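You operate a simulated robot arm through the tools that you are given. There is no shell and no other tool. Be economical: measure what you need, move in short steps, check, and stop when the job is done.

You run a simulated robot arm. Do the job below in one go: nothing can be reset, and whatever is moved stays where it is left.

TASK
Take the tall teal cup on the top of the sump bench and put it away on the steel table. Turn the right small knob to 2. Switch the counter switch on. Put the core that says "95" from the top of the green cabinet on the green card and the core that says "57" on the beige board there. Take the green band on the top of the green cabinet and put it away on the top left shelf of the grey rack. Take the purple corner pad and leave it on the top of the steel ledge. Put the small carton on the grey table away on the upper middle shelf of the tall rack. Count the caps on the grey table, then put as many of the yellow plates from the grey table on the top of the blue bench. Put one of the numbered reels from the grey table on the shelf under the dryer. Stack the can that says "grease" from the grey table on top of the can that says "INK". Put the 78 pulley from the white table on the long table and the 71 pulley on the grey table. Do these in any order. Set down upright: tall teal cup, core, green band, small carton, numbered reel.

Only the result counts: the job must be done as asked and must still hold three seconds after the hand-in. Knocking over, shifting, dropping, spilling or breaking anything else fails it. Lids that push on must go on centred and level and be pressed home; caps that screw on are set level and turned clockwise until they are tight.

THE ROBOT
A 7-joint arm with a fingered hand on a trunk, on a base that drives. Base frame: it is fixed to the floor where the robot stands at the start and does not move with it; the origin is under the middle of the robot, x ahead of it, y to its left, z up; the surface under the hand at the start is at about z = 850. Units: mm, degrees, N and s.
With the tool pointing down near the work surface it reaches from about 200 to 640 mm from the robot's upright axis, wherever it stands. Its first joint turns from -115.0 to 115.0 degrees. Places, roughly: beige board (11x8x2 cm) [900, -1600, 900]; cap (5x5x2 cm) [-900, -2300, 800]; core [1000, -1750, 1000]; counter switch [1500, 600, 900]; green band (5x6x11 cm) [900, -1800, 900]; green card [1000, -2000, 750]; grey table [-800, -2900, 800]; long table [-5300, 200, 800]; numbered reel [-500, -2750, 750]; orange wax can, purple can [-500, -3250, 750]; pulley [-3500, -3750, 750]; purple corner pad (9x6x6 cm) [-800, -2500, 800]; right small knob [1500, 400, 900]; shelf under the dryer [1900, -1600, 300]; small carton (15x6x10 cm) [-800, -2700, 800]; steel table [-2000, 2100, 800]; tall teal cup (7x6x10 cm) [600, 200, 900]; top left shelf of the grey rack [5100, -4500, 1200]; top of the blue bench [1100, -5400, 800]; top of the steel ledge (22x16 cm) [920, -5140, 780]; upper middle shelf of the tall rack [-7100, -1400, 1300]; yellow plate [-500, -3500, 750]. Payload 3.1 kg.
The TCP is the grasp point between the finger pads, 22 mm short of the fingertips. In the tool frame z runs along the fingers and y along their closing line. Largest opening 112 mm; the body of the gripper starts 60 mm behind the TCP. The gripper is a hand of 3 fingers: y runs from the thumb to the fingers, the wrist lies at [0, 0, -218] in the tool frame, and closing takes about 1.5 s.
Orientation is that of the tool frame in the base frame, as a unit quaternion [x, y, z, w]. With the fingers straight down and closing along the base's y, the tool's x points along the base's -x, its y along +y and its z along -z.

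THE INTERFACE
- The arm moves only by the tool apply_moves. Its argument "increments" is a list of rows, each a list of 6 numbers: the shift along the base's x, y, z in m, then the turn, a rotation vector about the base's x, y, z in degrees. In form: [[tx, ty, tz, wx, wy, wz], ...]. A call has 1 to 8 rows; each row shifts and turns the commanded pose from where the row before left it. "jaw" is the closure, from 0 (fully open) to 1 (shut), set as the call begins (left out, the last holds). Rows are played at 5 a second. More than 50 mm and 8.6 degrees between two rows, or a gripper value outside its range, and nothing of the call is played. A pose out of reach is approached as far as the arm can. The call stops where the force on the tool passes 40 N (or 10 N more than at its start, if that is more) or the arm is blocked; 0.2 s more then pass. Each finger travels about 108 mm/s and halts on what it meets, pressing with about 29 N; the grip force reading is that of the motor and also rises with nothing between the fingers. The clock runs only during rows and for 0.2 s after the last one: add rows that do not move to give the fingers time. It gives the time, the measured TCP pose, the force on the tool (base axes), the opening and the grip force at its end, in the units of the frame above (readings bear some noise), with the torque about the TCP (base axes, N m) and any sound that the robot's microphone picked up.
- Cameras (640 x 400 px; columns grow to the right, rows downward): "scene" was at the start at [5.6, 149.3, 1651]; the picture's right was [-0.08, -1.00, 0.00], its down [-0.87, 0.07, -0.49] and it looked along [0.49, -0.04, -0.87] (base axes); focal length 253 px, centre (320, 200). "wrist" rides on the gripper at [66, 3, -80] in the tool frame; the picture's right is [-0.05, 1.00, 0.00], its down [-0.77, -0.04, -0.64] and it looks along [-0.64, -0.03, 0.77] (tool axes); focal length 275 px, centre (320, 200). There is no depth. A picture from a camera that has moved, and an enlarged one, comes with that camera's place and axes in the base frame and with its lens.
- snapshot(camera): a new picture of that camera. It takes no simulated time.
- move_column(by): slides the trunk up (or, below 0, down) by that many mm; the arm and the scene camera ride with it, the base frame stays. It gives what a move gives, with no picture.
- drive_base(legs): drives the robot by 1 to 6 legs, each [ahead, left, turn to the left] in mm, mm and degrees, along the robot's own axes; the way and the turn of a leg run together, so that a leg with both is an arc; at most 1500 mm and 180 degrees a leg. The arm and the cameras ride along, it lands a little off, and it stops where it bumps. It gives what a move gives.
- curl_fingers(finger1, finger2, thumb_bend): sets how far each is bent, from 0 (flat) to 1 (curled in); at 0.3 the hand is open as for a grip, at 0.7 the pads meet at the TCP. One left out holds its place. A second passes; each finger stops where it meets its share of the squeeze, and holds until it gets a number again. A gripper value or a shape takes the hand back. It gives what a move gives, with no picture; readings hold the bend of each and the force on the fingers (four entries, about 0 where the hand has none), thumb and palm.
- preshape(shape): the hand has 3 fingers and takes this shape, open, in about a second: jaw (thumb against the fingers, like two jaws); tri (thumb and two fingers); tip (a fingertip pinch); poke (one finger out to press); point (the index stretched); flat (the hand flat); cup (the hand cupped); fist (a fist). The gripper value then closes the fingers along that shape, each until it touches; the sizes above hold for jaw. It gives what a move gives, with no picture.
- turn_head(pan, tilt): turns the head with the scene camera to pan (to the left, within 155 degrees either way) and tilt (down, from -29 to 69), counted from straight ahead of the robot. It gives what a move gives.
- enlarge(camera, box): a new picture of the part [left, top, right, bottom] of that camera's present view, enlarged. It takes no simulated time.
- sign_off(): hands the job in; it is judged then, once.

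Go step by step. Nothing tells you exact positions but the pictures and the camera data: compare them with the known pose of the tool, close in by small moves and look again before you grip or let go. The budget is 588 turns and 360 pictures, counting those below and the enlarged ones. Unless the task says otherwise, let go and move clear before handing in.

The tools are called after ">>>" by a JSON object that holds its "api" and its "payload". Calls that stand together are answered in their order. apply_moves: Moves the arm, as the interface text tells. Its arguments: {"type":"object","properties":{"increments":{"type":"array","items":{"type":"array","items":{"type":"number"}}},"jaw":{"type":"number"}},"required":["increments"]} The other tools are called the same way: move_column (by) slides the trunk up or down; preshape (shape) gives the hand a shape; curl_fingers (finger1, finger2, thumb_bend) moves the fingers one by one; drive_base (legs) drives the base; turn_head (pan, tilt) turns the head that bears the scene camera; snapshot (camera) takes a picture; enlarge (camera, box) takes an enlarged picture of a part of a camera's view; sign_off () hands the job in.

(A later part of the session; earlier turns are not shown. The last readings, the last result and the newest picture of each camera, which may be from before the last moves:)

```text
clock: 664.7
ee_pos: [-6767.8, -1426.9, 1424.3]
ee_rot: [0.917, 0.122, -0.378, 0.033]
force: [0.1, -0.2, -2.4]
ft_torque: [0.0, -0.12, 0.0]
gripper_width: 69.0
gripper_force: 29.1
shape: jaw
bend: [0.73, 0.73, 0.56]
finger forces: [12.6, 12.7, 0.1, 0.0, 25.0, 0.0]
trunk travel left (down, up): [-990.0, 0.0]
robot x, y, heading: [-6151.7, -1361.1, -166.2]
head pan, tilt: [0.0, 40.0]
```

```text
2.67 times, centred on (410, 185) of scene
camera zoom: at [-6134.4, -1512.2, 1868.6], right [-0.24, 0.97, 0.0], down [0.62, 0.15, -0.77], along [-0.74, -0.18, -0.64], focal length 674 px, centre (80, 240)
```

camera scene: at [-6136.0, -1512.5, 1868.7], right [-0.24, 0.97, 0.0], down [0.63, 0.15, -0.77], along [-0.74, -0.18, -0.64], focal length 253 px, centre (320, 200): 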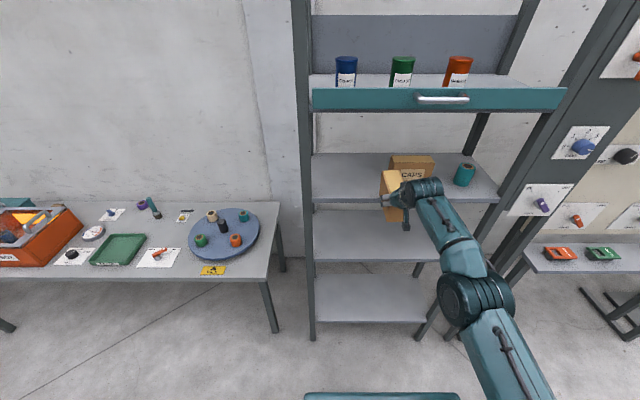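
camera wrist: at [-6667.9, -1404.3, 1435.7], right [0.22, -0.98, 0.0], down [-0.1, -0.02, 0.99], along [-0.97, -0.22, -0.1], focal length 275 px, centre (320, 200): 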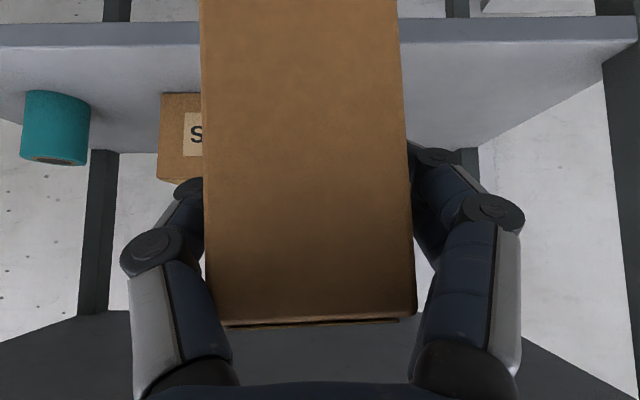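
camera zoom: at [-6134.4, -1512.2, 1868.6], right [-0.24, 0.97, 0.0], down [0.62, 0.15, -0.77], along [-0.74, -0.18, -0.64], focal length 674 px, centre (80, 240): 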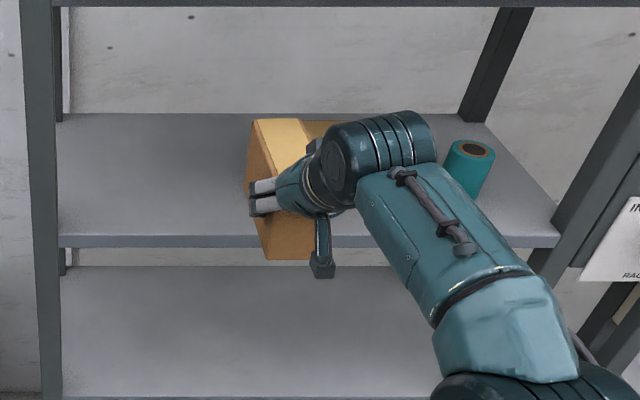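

Shelf top z≈1260, front edge n≈-7094. Shift left 90 mm, lower to ~35 mm above the shelf, then drive in.

>>> {"api": "apply_moves", "payload": {"increments": [[0.007, -0.029, -0.02, 0, 0, 0], [0.007, -0.029, -0.02, 0, 0, 0], [0.007, -0.029, -0.02, 0, 0, 0], [0, 0, 0, 0, 0, 0]]}}

>>> {"api": "drive_base", "payload": {"legs": [[150, 0, 0]]}}

>>> {"api": "snapshot", "payload": {"camera": "wrist"}}

>>> {"api": "enlarge", "payload": {"camera": "scene", "box": [280, 110, 520, 260]}}

```text
clock: 665.7
ee_pos: [-6746.6, -1512.2, 1363.8]
ee_rot: [0.917, 0.122, -0.378, 0.033]
force: [-1.3, -0.4, -3.0]
ft_torque: [0.01, -0.13, -0.03]
gripper_width: 68.9
gripper_force: 28.8
shape: jaw
bend: [0.73, 0.73, 0.56]
finger forces: [12.6, 12.5, 0.1, 0.1, 24.7, 0.0]
trunk travel left (down, up): [-990.0, 0.0]
robot x, y, heading: [-6145.2, -1358.9, -166.3]
head pan, tilt: [0.0, 40.0]
```

```text
clock: 667.0
ee_pos: [-6894.1, -1546.8, 1364.5]
ee_rot: [0.917, 0.122, -0.379, 0.032]
force: [-0.2, 0.3, -3.4]
ft_torque: [0.0, -0.16, -0.02]
gripper_width: 68.8
gripper_force: 29.2
shape: jaw
bend: [0.73, 0.73, 0.56]
finger forces: [12.6, 12.5, 0.0, 0.0, 24.7, 0.0]
trunk travel left (down, up): [-990.0, 0.0]
robot x, y, heading: [-6298.5, -1393.7, -166.6]
head pan, tilt: [0.0, 40.0]
```

```text
140 pictures are left
camera wrist: at [-6792.8, -1525.2, 1375.9], right [0.22, -0.98, 0.0], down [-0.1, -0.02, 0.99], along [-0.97, -0.22, -0.1], focal length 275 px, centre (320, 200)
```

wrist: 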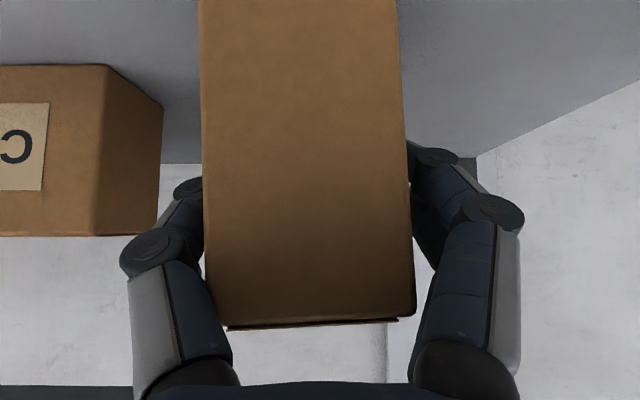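

```text
2.67 times, centred on (400, 185) of scene
camera zoom: at [-6279.9, -1547.4, 1868.7], right [-0.23, 0.97, 0.0], down [0.62, 0.15, -0.77], along [-0.75, -0.18, -0.64], focal length 674 px, centre (107, 240)
```

zoom: 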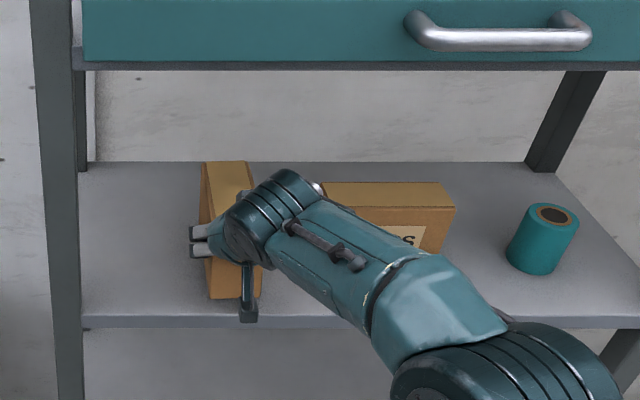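

>>> {"api": "drive_base", "payload": {"legs": [[100, 0, 0]]}}

>>> {"api": "snapshot", "payload": {"camera": "wrist"}}

>>> {"api": "enlarge", "payload": {"camera": "scene", "box": [280, 110, 520, 260]}}

```text
clock: 668.2
ee_pos: [-6992.5, -1572.2, 1364.4]
ee_rot: [0.917, 0.123, -0.379, 0.034]
force: [0.3, 0.4, -3.1]
ft_torque: [-0.01, -0.15, 0.01]
gripper_width: 68.8
gripper_force: 29.2
shape: jaw
bend: [0.73, 0.73, 0.56]
finger forces: [12.5, 12.5, 0.0, 0.0, 24.7, 0.0]
trunk travel left (down, up): [-990.0, 0.0]
robot x, y, heading: [-6391.4, -1418.0, -166.3]
head pan, tilt: [0.0, 40.0]
```

```text
138 pictures are left
camera wrist: at [-6892.6, -1550.3, 1375.6], right [0.22, -0.98, 0.0], down [-0.1, -0.02, 0.99], along [-0.97, -0.22, -0.1], focal length 275 px, centre (320, 200)
```

wrist: 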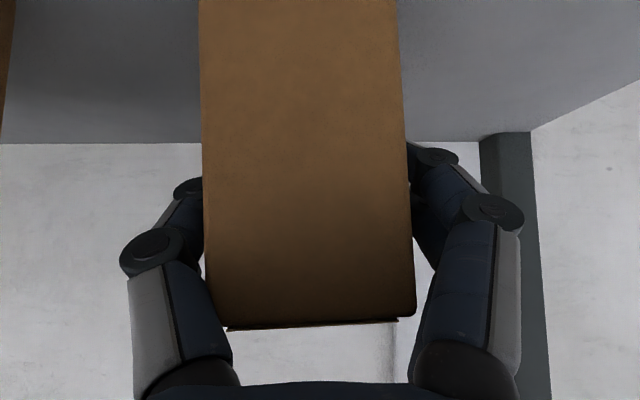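

```text
2.67 times, centred on (400, 185) of scene
camera zoom: at [-6380.1, -1571.7, 1868.7], right [-0.24, 0.97, 0.0], down [0.62, 0.15, -0.77], along [-0.74, -0.18, -0.64], focal length 674 px, centre (107, 240)
```

zoom: 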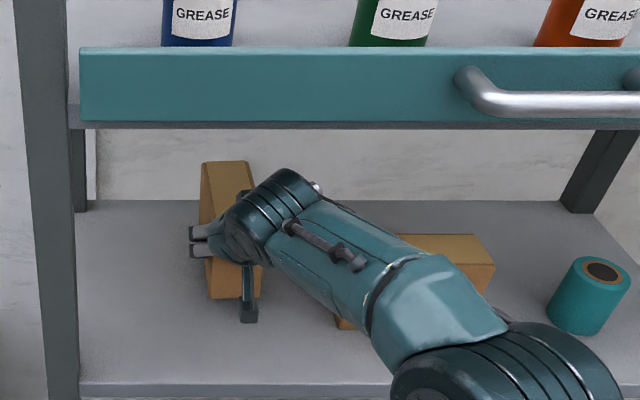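

>>> {"api": "apply_moves", "payload": {"increments": [[0, 0, -0.015, 0, 0, 0], [0, 0, -0.01, 0, 0, 0], [0, 0, 0, 0, 0, 0]]}}

>>> {"api": "apply_moves", "payload": {"increments": [[0, 0, -0.005, 0, 0, 0], [0, 0, 0, 0, 0, 0]]}}

>>> {"api": "apply_moves", "payload": {"increments": [[0, 0, -0.004, 0, 0, 0], [0, 0, 0, 0, 0, 0]]}}

>>> {"api": "apply_moves", "payload": {"increments": [[0, 0, -0.004, 0, 0, 0], [0, 0, 0, 0, 0, 0]]}}

```text
clock: 669.0
ee_pos: [-6992.0, -1571.5, 1343.5]
ee_rot: [0.915, 0.122, -0.382, 0.035]
force: [-6.9, 1.8, 26.1]
ft_torque: [-0.62, 0.4, 0.06]
gripper_width: 68.3
gripper_force: 28.3
shape: jaw
bend: [0.73, 0.73, 0.56]
finger forces: [13.8, 13.5, 0.0, 0.1, 33.8, 0.0]
trunk travel left (down, up): [-990.0, 0.0]
robot x, y, heading: [-6394.5, -1422.1, -166.3]
head pan, tilt: [0.0, 40.0]
```

```text
clock: 669.4
ee_pos: [-6992.4, -1572.5, 1344.3]
ee_rot: [0.913, 0.122, -0.387, 0.036]
force: [0.6, 4.4, 15.6]
ft_torque: [-0.24, 0.26, 0.08]
gripper_width: 67.9
gripper_force: 28.8
shape: jaw
bend: [0.73, 0.73, 0.57]
finger forces: [13.0, 13.3, 0.0, 0.0, 33.4, 0.0]
trunk travel left (down, up): [-990.0, 0.0]
robot x, y, heading: [-6392.1, -1418.6, -166.5]
head pan, tilt: [0.0, 40.0]
stopped in row 2: the force on the tool passed its limit at 42 N (the readings are from after the stop); the commanded pose is now the measured one
```

```text
clock: 670.0
ee_pos: [-6992.8, -1571.4, 1342.4]
ee_rot: [0.912, 0.122, -0.389, 0.038]
force: [-5.1, 4.9, 36.2]
ft_torque: [-0.67, 0.22, 0.25]
gripper_width: 68.3
gripper_force: 28.6
shape: jaw
bend: [0.73, 0.73, 0.57]
finger forces: [15.1, 14.0, 0.1, 0.0, 35.8, 0.0]
trunk travel left (down, up): [-990.0, 0.0]
robot x, y, heading: [-6394.4, -1415.0, -166.6]
head pan, tilt: [0.0, 40.0]
```

```text
clock: 670.6
ee_pos: [-6991.2, -1572.1, 1337.9]
ee_rot: [0.912, 0.12, -0.39, 0.037]
force: [-4.7, 6.2, 39.8]
ft_torque: [-0.55, 0.22, 0.26]
gripper_width: 67.7
gripper_force: 29.5
shape: jaw
bend: [0.74, 0.74, 0.57]
finger forces: [14.5, 13.8, 0.1, 0.0, 35.7, 0.1]
trunk travel left (down, up): [-990.0, 0.0]
robot x, y, heading: [-6396.6, -1421.2, -166.6]
head pan, tilt: [0.0, 40.0]
```

>>> {"api": "snapshot", "payload": {"camera": "wrist"}}

>>> {"api": "enlarge", "payload": {"camera": "scene", "box": [290, 150, 430, 270]}}

```text
136 pictures are left
camera wrist: at [-6890.8, -1548.2, 1346.6], right [0.22, -0.98, 0.01], down [-0.08, -0.01, 1.0], along [-0.97, -0.22, -0.08], focal length 275 px, centre (320, 200)
```

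wrist: 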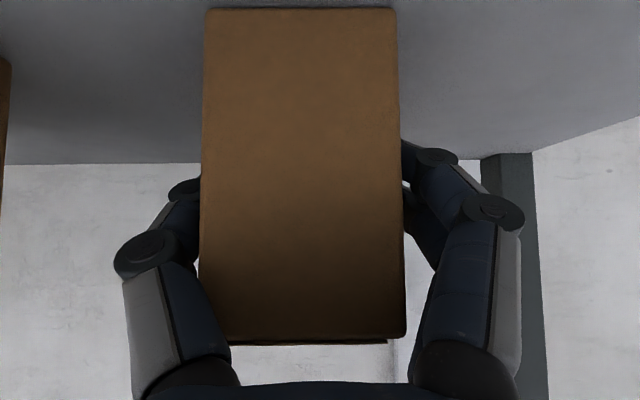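

```text
3.33 times, centred on (360, 210) of scene
camera zoom: at [-6374.8, -1566.6, 1869.2], right [-0.24, 0.97, 0.0], down [0.62, 0.15, -0.77], along [-0.75, -0.18, -0.64], focal length 842 px, centre (187, 167)
```

zoom: 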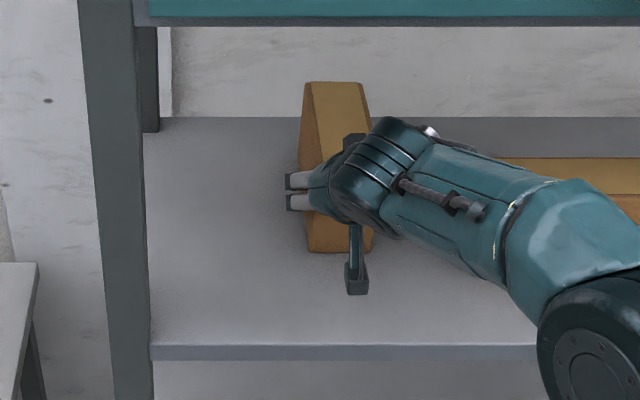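

>>> {"api": "apply_moves", "payload": {"increments": [[0, 0, 0, -0.6, 2.4, 0], [0, 0, -0.002, 0, 0, 0], [0, 0, 0, 0, 0, 0]]}}

>>> {"api": "snapshot", "payload": {"camera": "wrist"}}

```text
clock: 671.4
ee_pos: [-6992.2, -1574.4, 1337.1]
ee_rot: [0.904, 0.121, -0.409, 0.041]
force: [-4.2, 2.6, 40.2]
ft_torque: [-0.25, 0.25, 0.13]
gripper_width: 67.4
gripper_force: 29.4
shape: jaw
bend: [0.75, 0.75, 0.57]
finger forces: [14.0, 12.6, 0.1, 0.0, 30.3, 0.0]
trunk travel left (down, up): [-990.0, 0.0]
robot x, y, heading: [-6390.3, -1418.8, -166.1]
head pan, tilt: [0.0, 40.0]
```

```text
134 pictures are left
camera wrist: at [-6890.2, -1549.0, 1340.7], right [0.22, -0.98, 0.01], down [-0.04, 0.0, 1.0], along [-0.97, -0.22, -0.03], focal length 275 px, centre (320, 200)
```

wrist: 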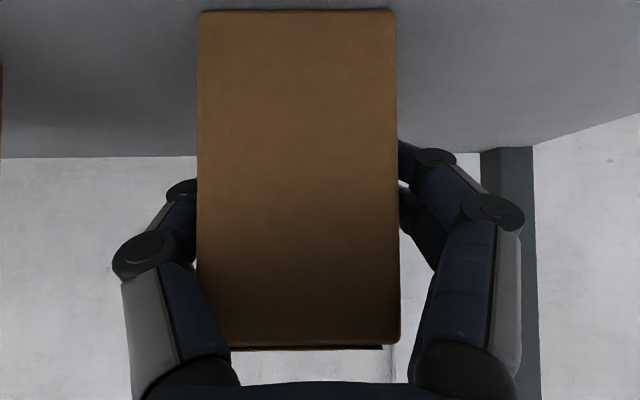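

>>> {"api": "apply_moves", "payload": {"increments": [[0, 0, 0.001, 0, 0, 0], [0, 0, 0, 0, 0, 0], [0, 0, 0, 0, 0, 0], [0, 0, 0, 0, 0, 0]], "jaw": 0.3}}

>>> {"api": "snapshot", "payload": {"camera": "wrist"}}

```text
clock: 672.4
ee_pos: [-6995.5, -1573.7, 1330.7]
ee_rot: [0.907, 0.121, -0.403, 0.037]
force: [0.9, -0.4, -0.1]
ft_torque: [0.01, 0.0, -0.01]
gripper_width: 78.3
gripper_force: 0.2
shape: jaw
bend: [0.67, 0.67, 0.64]
finger forces: [0.0, 0.1, 0.0, 0.0, 0.2, 0.0]
trunk travel left (down, up): [-990.0, 0.0]
robot x, y, heading: [-6394.6, -1419.3, -166.1]
head pan, tilt: [0.0, 40.0]
```

```text
133 pictures are left
camera wrist: at [-6894.9, -1550.7, 1335.6], right [0.22, -0.98, 0.0], down [-0.05, -0.01, 1.0], along [-0.97, -0.22, -0.05], focal length 275 px, centre (320, 200)
```

wrist: 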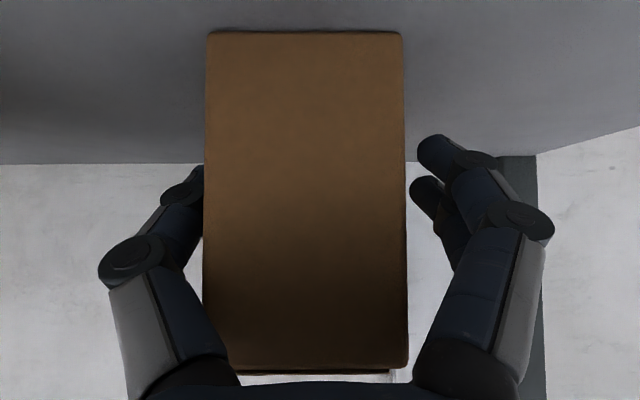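

>>> {"api": "apply_moves", "payload": {"increments": [[0, 0, 0, 0, 0, 0], [0, 0, 0, 0, 0, 0], [0, 0, 0, 0, 0, 0], [0, 0, 0, 0, 0, 0]], "jaw": 0}}

>>> {"api": "apply_moves", "payload": {"increments": [[0.02, 0.005, 0.01, 0, 0, 0], [0.03, 0.007, 0.015, 0, 0, 0], [0.035, 0.008, 0.015, 0, 0, 0], [0.04, 0.01, 0, 0, 0, 0], [0.04, 0.01, 0, 0, 0, 0]]}}

>>> {"api": "snapshot", "payload": {"camera": "wrist"}}

```text
clock: 673.4
ee_pos: [-6995.6, -1572.9, 1330.5]
ee_rot: [0.906, 0.123, -0.402, 0.038]
force: [-0.2, 0.4, -0.5]
ft_torque: [0.0, 0.04, 0.03]
gripper_width: 111.9
gripper_force: 0.1
shape: jaw
bend: [0.3, 0.3, 0.3]
finger forces: [0.0, 0.0, 0.0, 0.0, 1.0, 0.0]
trunk travel left (down, up): [-990.0, 0.0]
robot x, y, heading: [-6392.4, -1418.5, -166.4]
head pan, tilt: [0.0, 40.0]
```

```text
clock: 674.6
ee_pos: [-6825.5, -1534.1, 1371.0]
ee_rot: [0.906, 0.122, -0.403, 0.038]
force: [0.4, -0.7, -0.5]
ft_torque: [-0.02, -0.01, 0.01]
gripper_width: 111.8
gripper_force: 0.0
shape: jaw
bend: [0.3, 0.3, 0.3]
finger forces: [0.0, 0.0, 0.0, 0.0, 0.0, 0.1]
trunk travel left (down, up): [-990.0, 0.0]
robot x, y, heading: [-6391.6, -1418.9, -166.7]
head pan, tilt: [0.0, 40.0]
```

```text
132 pictures are left
camera wrist: at [-6724.6, -1511.4, 1376.8], right [0.22, -0.98, 0.01], down [-0.05, 0.0, 1.0], along [-0.97, -0.22, -0.05], focal length 275 px, centre (320, 200)
```

wrist: 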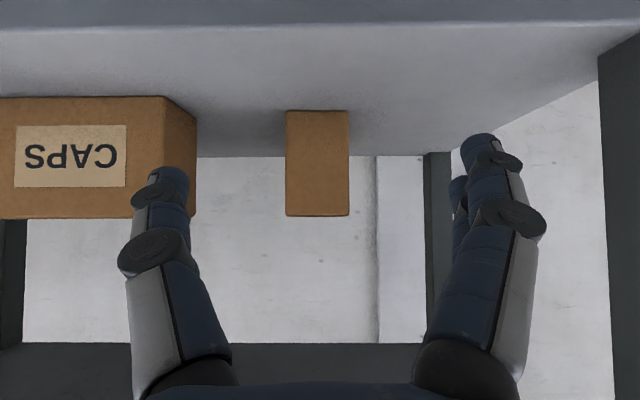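

The carton stands on the upper-middle shelf. Back off, restore the hand, and head for the pulleys on the white table.

>>> {"api": "drive_base", "payload": {"legs": [[-400, 0, 0]]}}

>>> {"api": "apply_moves", "payload": {"increments": [[0.02, 0.005, 0, 1.87, -7.75, 0], [0.02, 0.005, 0, 1.87, -7.75, 0], [0.02, 0.005, 0, 1.87, -7.75, 0], [0.02, 0.005, 0, 1.87, -7.75, 0], [0, 0, 0, 1.87, -7.75, 0], [0, 0, 0, 1.87, -7.75, 0], [0, 0, 0, 0, 0, 0]]}}

>>> {"api": "move_column", "payload": {"by": -190}}

>>> {"api": "turn_head", "payload": {"pan": 125, "tilt": 20}}

>>> {"api": "snapshot", "payload": {"camera": "scene"}}

>>> {"api": "turn_head", "payload": {"pan": -110, "tilt": 20}}

>>> {"api": "snapshot", "payload": {"camera": "scene"}}

```text
clock: 677.1
ee_pos: [-6442.5, -1443.7, 1370.0]
ee_rot: [0.906, 0.126, -0.403, 0.039]
force: [0.1, 0.8, -0.4]
ft_torque: [-0.01, -0.01, -0.01]
gripper_width: 112.2
gripper_force: 0.1
shape: jaw
bend: [0.3, 0.3, 0.3]
finger forces: [0.0, 0.0, 0.0, 0.0, 0.0, 0.0]
trunk travel left (down, up): [-990.0, 0.0]
robot x, y, heading: [-6005.7, -1324.3, -165.7]
head pan, tilt: [0.0, 40.0]
```

```text
clock: 678.7
ee_pos: [-6362.1, -1423.5, 1369.8]
ee_rot: [0.99, 0.139, 0.001, 0.0]
force: [0.8, -0.8, -0.9]
ft_torque: [-0.01, 0.03, -0.03]
gripper_width: 112.0
gripper_force: 0.0
shape: jaw
bend: [0.3, 0.3, 0.3]
finger forces: [0.1, 0.1, 0.0, 0.0, 0.0, 0.0]
trunk travel left (down, up): [-990.0, 0.0]
robot x, y, heading: [-6008.1, -1324.8, -165.8]
head pan, tilt: [0.0, 40.0]
```

```text
clock: 680.8
ee_pos: [-6360.6, -1423.8, 1180.9]
ee_rot: [0.99, 0.138, -0.001, -0.002]
force: [0.3, 0.3, 0.4]
ft_torque: [0.0, 0.0, -0.02]
gripper_width: 112.0
gripper_force: 0.0
shape: jaw
bend: [0.3, 0.3, 0.3]
finger forces: [0.0, 0.0, 0.0, 0.0, 0.0, 0.0]
trunk travel left (down, up): [-800.0, 190.0]
robot x, y, heading: [-6008.0, -1321.3, -165.7]
head pan, tilt: [0.0, 40.0]
```

```text
clock: 682.8
ee_pos: [-6361.8, -1424.7, 1180.7]
ee_rot: [0.99, 0.139, 0.0, -0.002]
force: [-0.6, -0.2, -0.2]
ft_torque: [0.0, -0.03, 0.03]
gripper_width: 112.1
gripper_force: 0.1
shape: jaw
bend: [0.3, 0.3, 0.3]
finger forces: [0.1, 0.2, 0.1, 0.0, 0.1, 0.0]
trunk travel left (down, up): [-800.0, 190.0]
robot x, y, heading: [-6005.1, -1322.4, -165.7]
head pan, tilt: [125.0, 20.0]
```

```text
131 pictures are left
camera scene: at [-5842.0, -1516.3, 1710.1], right [-0.65, -0.76, 0.0], down [-0.26, 0.22, -0.94], along [0.71, -0.61, -0.34], focal length 253 px, centre (320, 200)
```

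scene: 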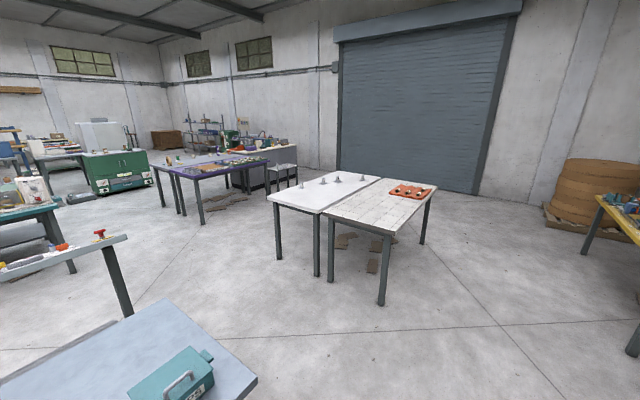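

```text
clock: 686.2
ee_pos: [-6361.1, -1423.8, 1181.5]
ee_rot: [0.99, 0.139, 0.0, 0.0]
force: [0.7, -0.1, 0.3]
ft_torque: [0.03, 0.03, 0.03]
gripper_width: 112.0
gripper_force: 0.1
shape: jaw
bend: [0.3, 0.3, 0.3]
finger forces: [0.1, 0.0, 0.0, 0.1, 0.0, 0.1]
trunk travel left (down, up): [-800.0, 190.0]
robot x, y, heading: [-6007.7, -1322.7, -165.7]
head pan, tilt: [-110.0, 20.0]
```

```text
130 pictures are left
camera scene: at [-5903.1, -1362.8, 1710.1], right [0.99, -0.1, 0.0], down [-0.03, -0.34, -0.94], along [0.09, 0.94, -0.34], focal length 253 px, centre (320, 200)
```

scene: 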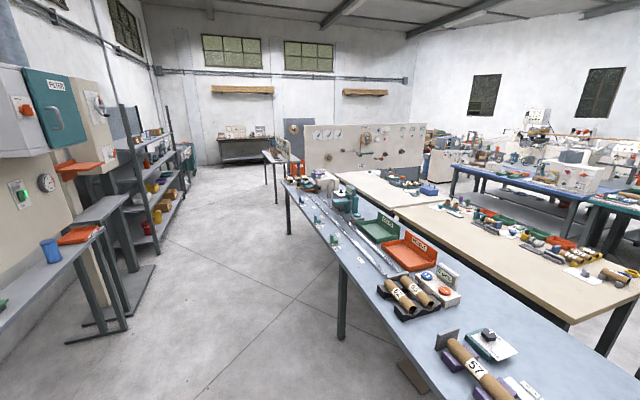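

The "long table" is the grey bench with GOOD/REJECT trays; the pulleys stand on the left white table. I return along the corridor and approach the white table from its +x side.

>>> {"api": "drive_base", "payload": {"legs": [[0, 1330, -0.7], [-1300, 0, 0], [-1250, 0, 0], [0, 1350, 0]]}}

>>> {"api": "turn_head", "payload": {"pan": 0, "tilt": 35}}

>>> {"api": "snapshot", "payload": {"camera": "scene"}}

```text
clock: 711.4
ee_pos: [-3213.6, -3439.1, 1181.9]
ee_rot: [0.988, 0.151, 0.0, -0.001]
force: [-0.1, -0.4, -0.4]
ft_torque: [-0.03, -0.01, 0.01]
gripper_width: 111.9
gripper_force: 0.1
shape: jaw
bend: [0.3, 0.3, 0.3]
finger forces: [0.0, 0.0, 0.0, 0.1, 0.0, 0.0]
trunk travel left (down, up): [-800.0, 190.0]
robot x, y, heading: [-2859.5, -3327.1, -164.3]
head pan, tilt: [-110.0, 20.0]
```

```text
clock: 713.2
ee_pos: [-3213.3, -3439.0, 1181.6]
ee_rot: [0.988, 0.151, 0.0, -0.001]
force: [0.1, -1.2, -0.6]
ft_torque: [0.0, 0.0, 0.0]
gripper_width: 111.8
gripper_force: 0.0
shape: jaw
bend: [0.3, 0.3, 0.3]
finger forces: [0.1, 0.0, 0.1, 0.0, 0.0, 0.0]
trunk travel left (down, up): [-800.0, 190.0]
robot x, y, heading: [-2863.6, -3328.9, -163.9]
head pan, tilt: [0.0, 35.0]
```

```text
129 pictures are left
camera scene: at [-2849.8, -3482.5, 1686.2], right [-0.27, 0.96, 0.0], down [0.55, 0.16, -0.82], along [-0.79, -0.22, -0.57], focal length 253 px, centre (320, 200)
```

scene: 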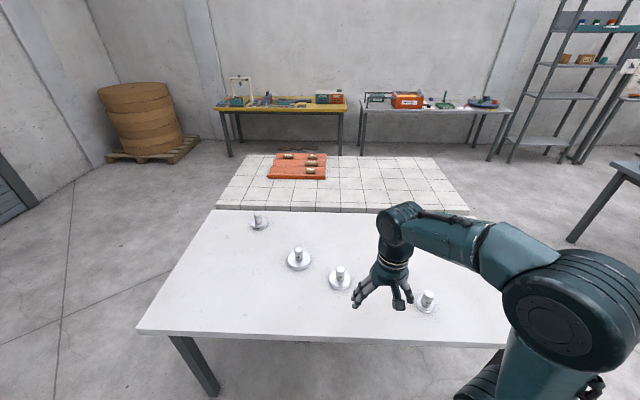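

>>> {"api": "enlarge", "payload": {"camera": "scene", "box": [230, 200, 370, 300]}}

>>> {"api": "enlarge", "payload": {"camera": "scene", "box": [400, 270, 460, 320]}}

>>> {"api": "snapshot", "payload": {"camera": "wrist"}}

```text
4.00 times, centred on (300, 250) of scene
camera zoom: at [-2849.8, -3482.5, 1686.2], right [-0.27, 0.96, 0.0], down [0.55, 0.16, -0.82], along [-0.79, -0.22, -0.57], focal length 1010 px, centre (400, 0)
```

zoom: 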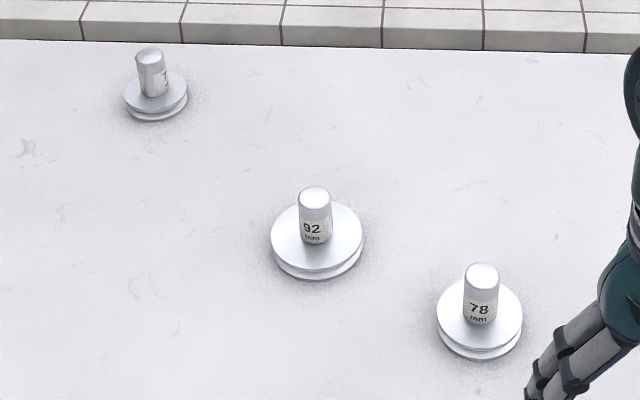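

```text
8.00 times, centred on (430, 295) of scene
camera zoom: at [-2849.8, -3482.5, 1686.2], right [-0.27, 0.96, 0.0], down [0.55, 0.16, -0.82], along [-0.79, -0.22, -0.57], focal length 2021 px, centre (-560, -560)
```

zoom: 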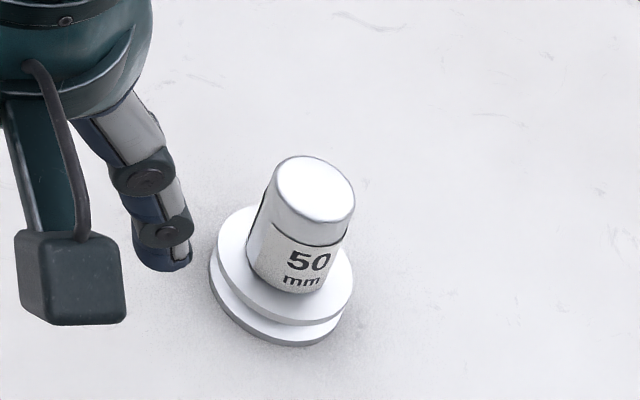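

```text
126 pictures are left
camera wrist: at [-3151.2, -3422.5, 1262.2], right [0.25, -0.97, 0.0], down [-0.75, -0.2, 0.64], along [-0.61, -0.16, -0.77], focal length 275 px, centre (320, 200)
```

wrist: 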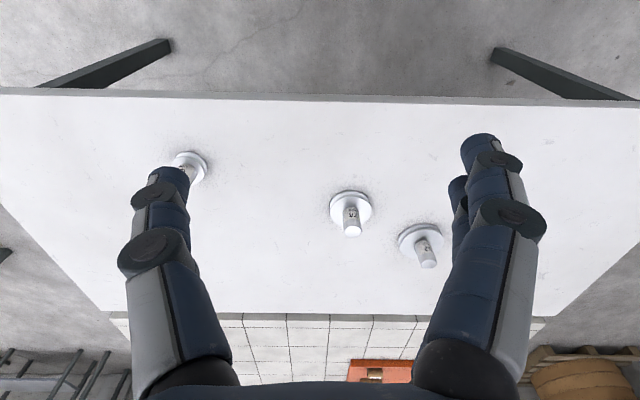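

Pulleys read 92, 78, 50; the far one should be 71. First the 78 at ≈ (-3512, -3583).

>>> {"api": "drive_base", "payload": {"legs": [[130, 60, -2.4]]}}

>>> {"api": "snapshot", "payload": {"camera": "wrist"}}

```text
clock: 714.6
ee_pos: [-3328.5, -3516.6, 1181.2]
ee_rot: [0.991, 0.132, 0.001, -0.001]
force: [0.1, 0.0, 0.3]
ft_torque: [0.04, 0.02, 0.01]
gripper_width: 111.9
gripper_force: 0.0
shape: jaw
bend: [0.3, 0.3, 0.3]
finger forces: [0.1, 0.0, 0.0, 0.0, 0.0, 0.0]
trunk travel left (down, up): [-800.0, 190.0]
robot x, y, heading: [-2974.1, -3420.7, -166.6]
head pan, tilt: [0.0, 35.0]
```

```text
125 pictures are left
camera wrist: at [-3263.5, -3501.7, 1262.2], right [0.22, -0.98, 0.0], down [-0.75, -0.17, 0.64], along [-0.62, -0.14, -0.77], focal length 275 px, centre (320, 200)
```

wrist: 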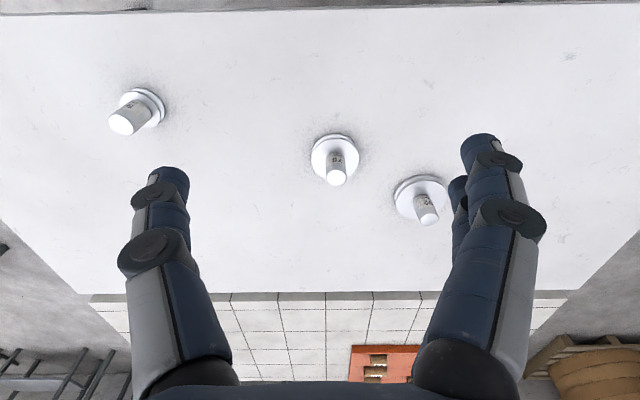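

>>> {"api": "apply_moves", "payload": {"increments": [[-0.0367, -0.0139, 0, 0, 0, 0], [-0.0367, -0.0139, 0, 0, 0, 0], [-0.0367, -0.0139, 0, 0, 0, 0], [-0.0367, -0.0139, 0, 0, 0, 0], [-0.0367, -0.0139, 0, 0, 0, 0], [0, 0, -0.05, 0, 0, 0], [0, 0, -0.05, 0, 0, 0], [0, 0, -0.04, 0, 0, 0]]}}

>>> {"api": "snapshot", "payload": {"camera": "wrist"}}

```text
clock: 716.4
ee_pos: [-3514.0, -3585.3, 1040.6]
ee_rot: [0.991, 0.132, 0.001, -0.001]
force: [-0.2, 0.8, -0.7]
ft_torque: [-0.03, 0.0, 0.04]
gripper_width: 111.8
gripper_force: 0.1
shape: jaw
bend: [0.3, 0.3, 0.3]
finger forces: [0.0, 0.0, 0.0, 0.0, 0.1, 0.0]
trunk travel left (down, up): [-800.0, 190.0]
robot x, y, heading: [-2976.9, -3418.2, -166.6]
head pan, tilt: [0.0, 35.0]
```

```text
124 pictures are left
camera wrist: at [-3449.8, -3571.5, 1122.2], right [0.22, -0.98, 0.0], down [-0.75, -0.17, 0.64], along [-0.62, -0.14, -0.77], focal length 275 px, centre (320, 200)
```

wrist: 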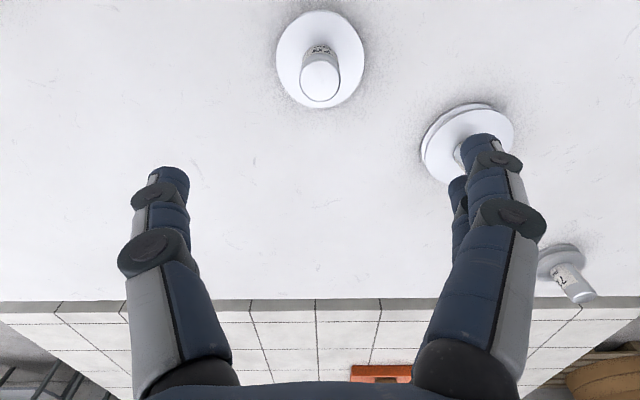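

>>> {"api": "apply_moves", "payload": {"increments": [[-0.001, -0.001, -0.045, 0, 0, 0], [0, 0, -0.045, 0, 0, 0], [0, 0, -0.045, 0, 0, 0], [0, 0, -0.035, 0, 0, 0], [0, 0, 0, 0, 0, 0]]}}

>>> {"api": "snapshot", "payload": {"camera": "wrist"}}

```text
clock: 717.6
ee_pos: [-3512.0, -3583.8, 868.8]
ee_rot: [0.991, 0.132, 0.001, -0.001]
force: [-0.5, 0.5, -0.5]
ft_torque: [-0.01, -0.01, 0.0]
gripper_width: 112.0
gripper_force: 0.1
shape: jaw
bend: [0.3, 0.3, 0.3]
finger forces: [0.0, 0.0, 0.1, 0.0, 0.0, 0.0]
trunk travel left (down, up): [-800.0, 190.0]
robot x, y, heading: [-2972.9, -3420.1, -166.7]
head pan, tilt: [0.0, 35.0]
```

```text
123 pictures are left
camera wrist: at [-3447.9, -3570.8, 949.6], right [0.22, -0.98, 0.0], down [-0.75, -0.17, 0.64], along [-0.62, -0.14, -0.77], focal length 275 px, centre (320, 200)
```

wrist: 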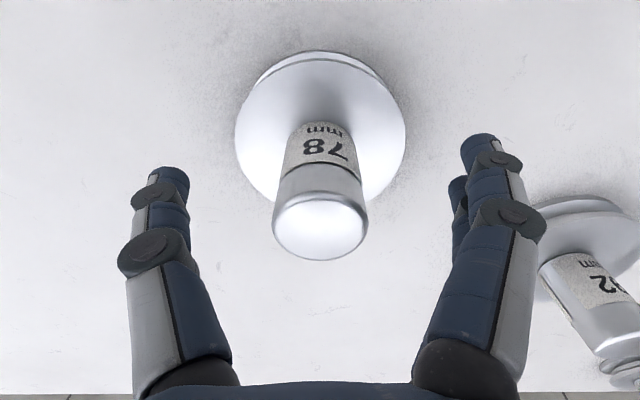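

>>> {"api": "apply_moves", "payload": {"increments": [[0, 0, 0, 0, 0, 0], [0, 0, 0, 0, 0, 0], [0, 0, 0, 0, 0, 0], [0, 0, 0, 0, 0, 0], [0, 0, 0, 0, 0, 0], [0, 0, 0, 0, 0, 0], [0, 0, 0, 0, 0, 0], [0, 0, 0, 0, 0, 0]], "jaw": 1}}

>>> {"api": "apply_moves", "payload": {"increments": [[0, 0, 0.015, 0, 0, 0], [0, 0, 0.03, 0, 0, 0], [0, 0, 0.04, 0, 0, 0], [0, 0, 0.045, 0, 0, 0], [0, 0, 0.045, 0, 0, 0], [0, 0, 0.045, 0, 0, 0], [0, 0, 0.045, 0, 0, 0], [0, 0, 0.04, 0, 0, 0]]}}

>>> {"api": "snapshot", "payload": {"camera": "wrist"}}

```text
clock: 719.4
ee_pos: [-3512.1, -3585.3, 869.1]
ee_rot: [0.991, 0.132, 0.0, -0.001]
force: [0.6, 0.2, -0.4]
ft_torque: [0.0, 0.01, -0.02]
gripper_width: 23.5
gripper_force: 29.0
shape: jaw
bend: [0.72, 0.73, 0.7]
finger forces: [10.2, 13.1, 0.0, 0.1, 22.9, 0.0]
trunk travel left (down, up): [-800.0, 190.0]
robot x, y, heading: [-2971.6, -3418.3, -166.5]
head pan, tilt: [0.0, 35.0]
```

```text
clock: 721.2
ee_pos: [-3513.4, -3587.6, 1175.3]
ee_rot: [0.991, 0.132, 0.0, -0.001]
force: [0.3, 0.6, -2.0]
ft_torque: [0.01, 0.0, 0.0]
gripper_width: 23.3
gripper_force: 29.1
shape: jaw
bend: [0.72, 0.73, 0.7]
finger forces: [10.8, 12.7, 0.0, 0.0, 22.5, 0.0]
trunk travel left (down, up): [-800.0, 190.0]
robot x, y, heading: [-2975.4, -3417.3, -166.3]
head pan, tilt: [0.0, 35.0]
```

```text
122 pictures are left
camera wrist: at [-3448.4, -3573.5, 1256.0], right [0.22, -0.98, 0.0], down [-0.75, -0.17, 0.63], along [-0.62, -0.14, -0.77], focal length 275 px, centre (320, 200)
```

wrist: 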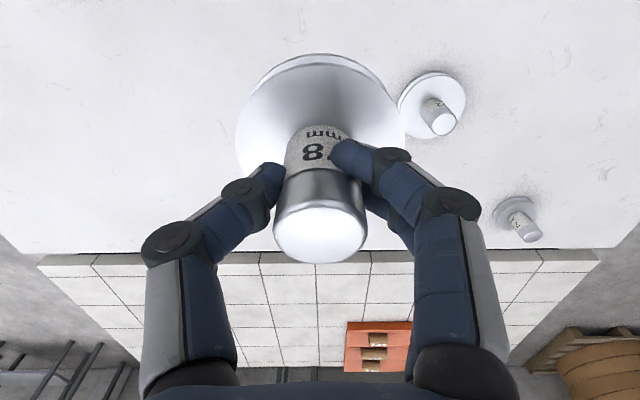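

78 held. Retract and drive to the long table.

>>> {"api": "apply_moves", "payload": {"increments": [[0.045, 0.011, 0, 0, 0, 0], [0.045, 0.011, 0, 0, 0, 0], [0.045, 0.011, 0, 0, 0, 0], [0.045, 0.011, 0, 0, 0, 0], [0, 0, 0, 0, 0, 0]]}}

>>> {"api": "drive_base", "payload": {"legs": [[-180, 0, 0], [0, -1420, 0], [1300, 0, 0], [1280, 0, 0], [0, -1250, 0], [0, -1150, 0]]}}

>>> {"api": "turn_head", "payload": {"pan": -140, "tilt": 30}}

>>> {"api": "snapshot", "payload": {"camera": "scene"}}

```text
clock: 722.4
ee_pos: [-3331.4, -3542.8, 1175.5]
ee_rot: [0.991, 0.133, 0.001, -0.001]
force: [-0.7, 0.5, -3.1]
ft_torque: [0.02, -0.01, 0.01]
gripper_width: 23.1
gripper_force: 29.8
shape: jaw
bend: [0.72, 0.73, 0.7]
finger forces: [10.9, 12.9, 0.0, 0.1, 22.4, 0.0]
trunk travel left (down, up): [-800.0, 190.0]
robot x, y, heading: [-2978.2, -3419.8, -166.3]
head pan, tilt: [0.0, 35.0]
```

```text
clock: 753.8
ee_pos: [-6419.5, -313.7, 1175.9]
ee_rot: [0.995, 0.1, 0.0, -0.001]
force: [0.0, 0.4, -2.6]
ft_torque: [0.03, -0.04, 0.04]
gripper_width: 23.0
gripper_force: 29.2
shape: jaw
bend: [0.72, 0.73, 0.7]
finger forces: [10.8, 12.7, 0.0, 0.0, 22.4, 0.0]
trunk travel left (down, up): [-800.0, 190.0]
robot x, y, heading: [-6056.7, -216.3, -170.3]
head pan, tilt: [0.0, 35.0]
```

```text
clock: 756.1
ee_pos: [-6418.4, -312.9, 1175.6]
ee_rot: [0.995, 0.1, 0.0, -0.001]
force: [0.4, -0.4, -1.8]
ft_torque: [0.0, -0.03, -0.01]
gripper_width: 23.1
gripper_force: 29.0
shape: jaw
bend: [0.72, 0.73, 0.7]
finger forces: [10.7, 12.7, 0.0, 0.0, 22.3, 0.0]
trunk travel left (down, up): [-800.0, 190.0]
robot x, y, heading: [-6051.9, -210.1, -170.0]
head pan, tilt: [-140.0, 30.0]
```

```text
121 pictures are left
camera scene: at [-5909.9, -284.5, 1694.0], right [0.76, -0.64, 0.0], down [-0.32, -0.38, -0.87], along [0.56, 0.66, -0.5], focal length 253 px, centre (320, 200)
```

scene: 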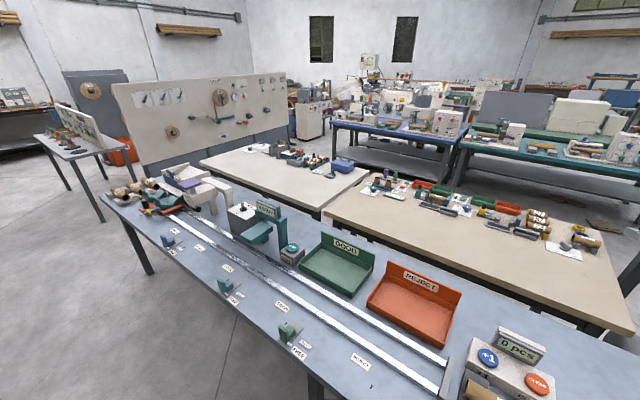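

>>> {"api": "enlarge", "payload": {"camera": "scene", "box": [100, 170, 460, 395]}}

```text
1.78 times, centred on (280, 282) of scene
camera zoom: at [-5909.9, -284.5, 1694.0], right [0.76, -0.64, 0.0], down [-0.32, -0.38, -0.87], along [0.56, 0.66, -0.5], focal length 449 px, centre (391, 53)
```

zoom: 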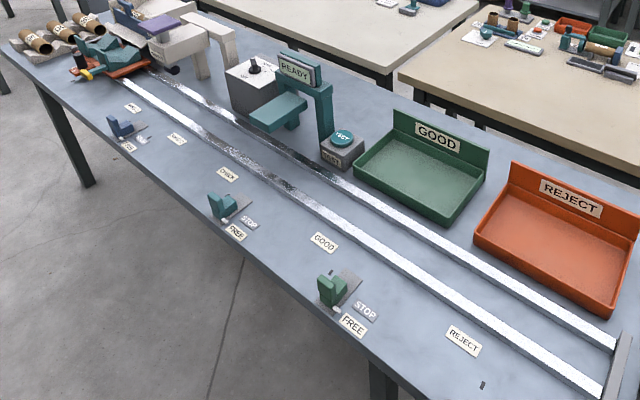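

A free spot on the long table's front strip at ≈ (-5636, 404). Turn to face it.

>>> {"api": "drive_base", "payload": {"legs": [[0, 0, 180], [0, 0, 3.6], [0, 500, 0], [60, 0, 0]]}}

>>> {"api": "turn_head", "payload": {"pan": 0, "tilt": 45}}

>>> {"api": "snapshot", "payload": {"camera": "scene"}}

```text
clock: 767.4
ee_pos: [-5766.5, 414.1, 1175.4]
ee_rot: [-0.143, 0.99, -0.001, 0.0]
force: [0.2, 0.0, -1.9]
ft_torque: [-0.03, 0.02, -0.02]
gripper_width: 22.1
gripper_force: 28.9
shape: jaw
bend: [0.73, 0.73, 0.7]
finger forces: [10.7, 12.7, 0.1, 0.0, 21.2, 0.1]
trunk travel left (down, up): [-800.0, 190.0]
robot x, y, heading: [-6122.9, 286.1, 14.8]
head pan, tilt: [-140.0, 30.0]
```

```text
clock: 769.6
ee_pos: [-5766.7, 414.2, 1175.1]
ee_rot: [-0.143, 0.99, -0.001, 0.0]
force: [1.0, 0.2, -3.0]
ft_torque: [-0.01, 0.02, -0.02]
gripper_width: 22.1
gripper_force: 29.7
shape: jaw
bend: [0.73, 0.73, 0.7]
finger forces: [10.7, 12.6, 0.0, 0.0, 21.3, 0.0]
trunk travel left (down, up): [-800.0, 190.0]
robot x, y, heading: [-6123.6, 284.0, 14.5]
head pan, tilt: [0.0, 45.0]
```

```text
119 pictures are left
camera scene: at [-6139.9, 439.5, 1671.4], right [0.25, -0.97, 0.0], down [-0.68, -0.18, -0.71], along [0.68, 0.18, -0.71], focal length 253 px, centre (320, 200)
```

scene: 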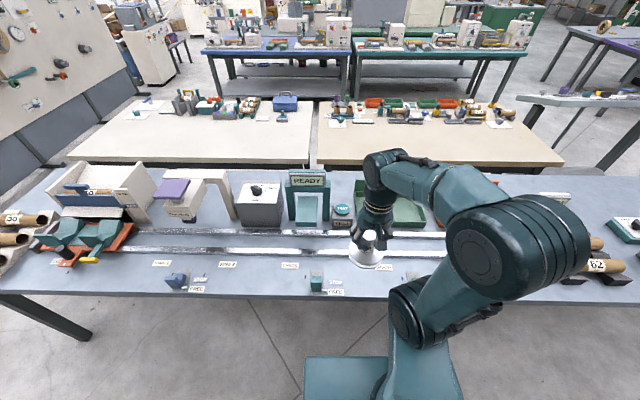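

>>> {"api": "apply_moves", "payload": {"increments": [[0.044, -0.003, 0, 0, 0, 0], [0.044, -0.003, 0, 0, 0, 0], [0.043, -0.004, 0, 0, 0, 0], [0, 0, -0.045, 0, 0, 0], [0, 0, -0.045, 0, 0, 0], [0, 0, -0.045, 0, 0, 0], [0, 0, -0.045, 0, 0, 0], [0, 0, 0, 0, 0, 0]]}}

>>> {"api": "snapshot", "payload": {"camera": "wrist"}}

>>> {"api": "enlarge", "payload": {"camera": "scene", "box": [260, 200, 480, 340]}}

```text
clock: 771.4
ee_pos: [-5635.8, 402.7, 996.5]
ee_rot: [-0.143, 0.99, -0.001, 0.0]
force: [-0.6, -0.6, -2.3]
ft_torque: [0.0, 0.04, 0.0]
gripper_width: 20.2
gripper_force: 29.1
shape: jaw
bend: [0.74, 0.73, 0.71]
finger forces: [9.4, 15.1, 0.1, 0.1, 19.1, 0.0]
trunk travel left (down, up): [-800.0, 190.0]
robot x, y, heading: [-6120.5, 286.5, 14.8]
head pan, tilt: [0.0, 45.0]
```

```text
118 pictures are left
camera wrist: at [-5701.6, 387.4, 1078.6], right [-0.24, 0.97, 0.0], down [0.75, 0.18, 0.64], along [0.62, 0.15, -0.77], focal length 275 px, centre (320, 200)
```

wrist: 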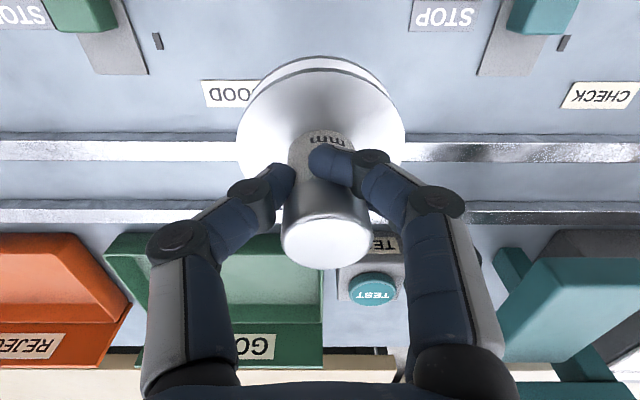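

```text
2.86 times, centred on (370, 270) of scene
camera zoom: at [-6140.5, 439.2, 1671.4], right [0.25, -0.97, 0.0], down [-0.68, -0.18, -0.71], along [0.68, 0.18, -0.71], focal length 722 px, centre (177, 0)
```

zoom: 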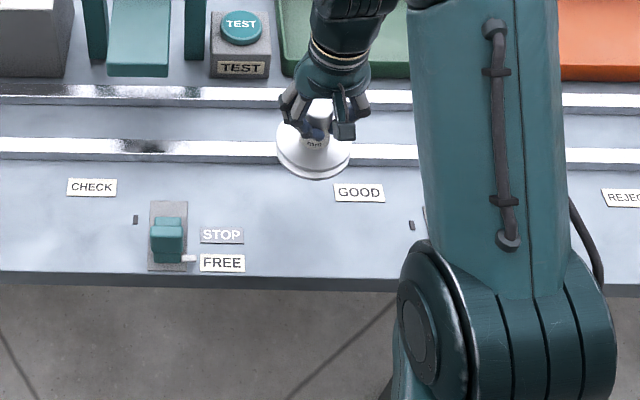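

>>> {"api": "apply_moves", "payload": {"increments": [[0, 0, -0.04, 0, 0, 0], [0, 0, -0.04, 0, 0, 0], [0, 0, -0.03, 0, 0, 0], [0, 0, -0.005, 0, 0, 0], [0, 0, 0, 0, 0, 0]]}}

>>> {"api": "apply_moves", "payload": {"increments": [[0, 0, -0.005, 0, 0, 0], [0, 0, 0, 0, 0, 0]]}}

>>> {"api": "apply_moves", "payload": {"increments": [[0, 0, -0.004, 0, 0, 0], [0, 0, 0, 0, 0, 0]]}}

>>> {"api": "apply_moves", "payload": {"increments": [[0, 0, -0.003, 0, 0, 0], [0, 0, 0, 0, 0, 0]]}}

```text
clock: 772.6
ee_pos: [-5636.5, 403.6, 880.5]
ee_rot: [-0.143, 0.99, -0.001, 0.001]
force: [-0.4, 0.9, -2.0]
ft_torque: [0.0, -0.01, -0.03]
gripper_width: 18.8
gripper_force: 29.1
shape: jaw
bend: [0.76, 0.72, 0.72]
finger forces: [3.0, 17.3, 0.0, 0.1, 18.5, 0.1]
trunk travel left (down, up): [-800.0, 190.0]
robot x, y, heading: [-6120.4, 281.5, 14.9]
head pan, tilt: [0.0, 45.0]
```

```text
clock: 773.2
ee_pos: [-5635.3, 403.4, 874.1]
ee_rot: [-0.142, 0.99, -0.001, 0.0]
force: [0.4, -0.4, -1.2]
ft_torque: [0.04, 0.0, -0.01]
gripper_width: 19.0
gripper_force: 28.9
shape: jaw
bend: [0.76, 0.72, 0.72]
finger forces: [3.4, 17.5, 0.1, 0.1, 18.7, 0.1]
trunk travel left (down, up): [-800.0, 190.0]
robot x, y, heading: [-6122.6, 285.0, 14.9]
head pan, tilt: [0.0, 45.0]
```

```text
clock: 773.8
ee_pos: [-5636.4, 403.2, 871.7]
ee_rot: [-0.143, 0.99, -0.001, 0.0]
force: [-1.4, -2.8, 4.2]
ft_torque: [0.16, -0.08, 0.02]
gripper_width: 18.9
gripper_force: 28.8
shape: jaw
bend: [0.76, 0.72, 0.72]
finger forces: [5.6, 17.3, 0.0, 0.0, 19.4, 0.0]
trunk travel left (down, up): [-800.0, 190.0]
robot x, y, heading: [-6124.7, 285.6, 14.8]
head pan, tilt: [0.0, 45.0]
```

```text
clock: 774.4
ee_pos: [-5636.2, 404.4, 868.7]
ee_rot: [-0.143, 0.99, -0.001, 0.0]
force: [-1.9, -1.5, 6.2]
ft_torque: [0.23, -0.08, 0.02]
gripper_width: 19.1
gripper_force: 29.0
shape: jaw
bend: [0.76, 0.73, 0.72]
finger forces: [7.8, 17.5, 0.1, 0.1, 19.0, 0.0]
trunk travel left (down, up): [-800.0, 190.0]
robot x, y, heading: [-6122.7, 285.4, 14.7]
head pan, tilt: [0.0, 45.0]
```

>>> {"api": "snapshot", "payload": {"camera": "wrist"}}

>>> {"api": "enlarge", "payload": {"camera": "scene", "box": [320, 230, 400, 310]}}

```text
116 pictures are left
camera wrist: at [-5701.7, 388.3, 949.8], right [-0.24, 0.97, 0.0], down [0.75, 0.18, 0.64], along [0.62, 0.15, -0.77], focal length 275 px, centre (320, 200)
```

wrist: 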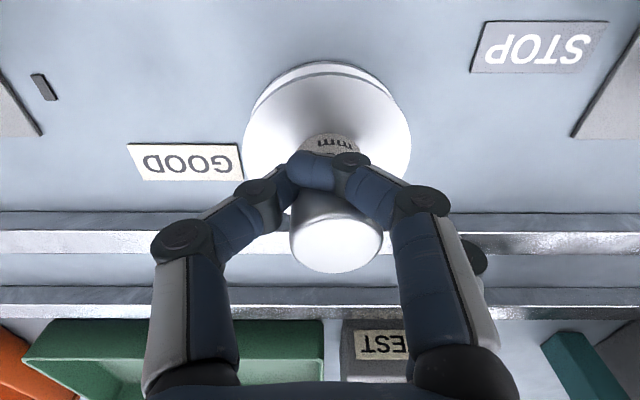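

```text
5.00 times, centred on (360, 270) of scene
camera zoom: at [-6141.5, 438.7, 1671.5], right [0.25, -0.97, 0.0], down [-0.68, -0.18, -0.71], along [0.68, 0.18, -0.71], focal length 1263 px, centre (120, -150)
```

zoom: 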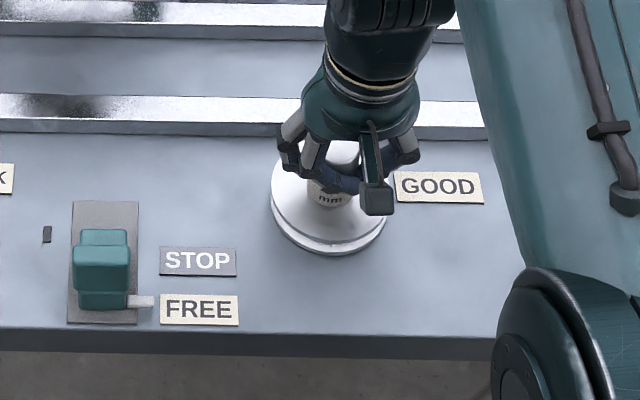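

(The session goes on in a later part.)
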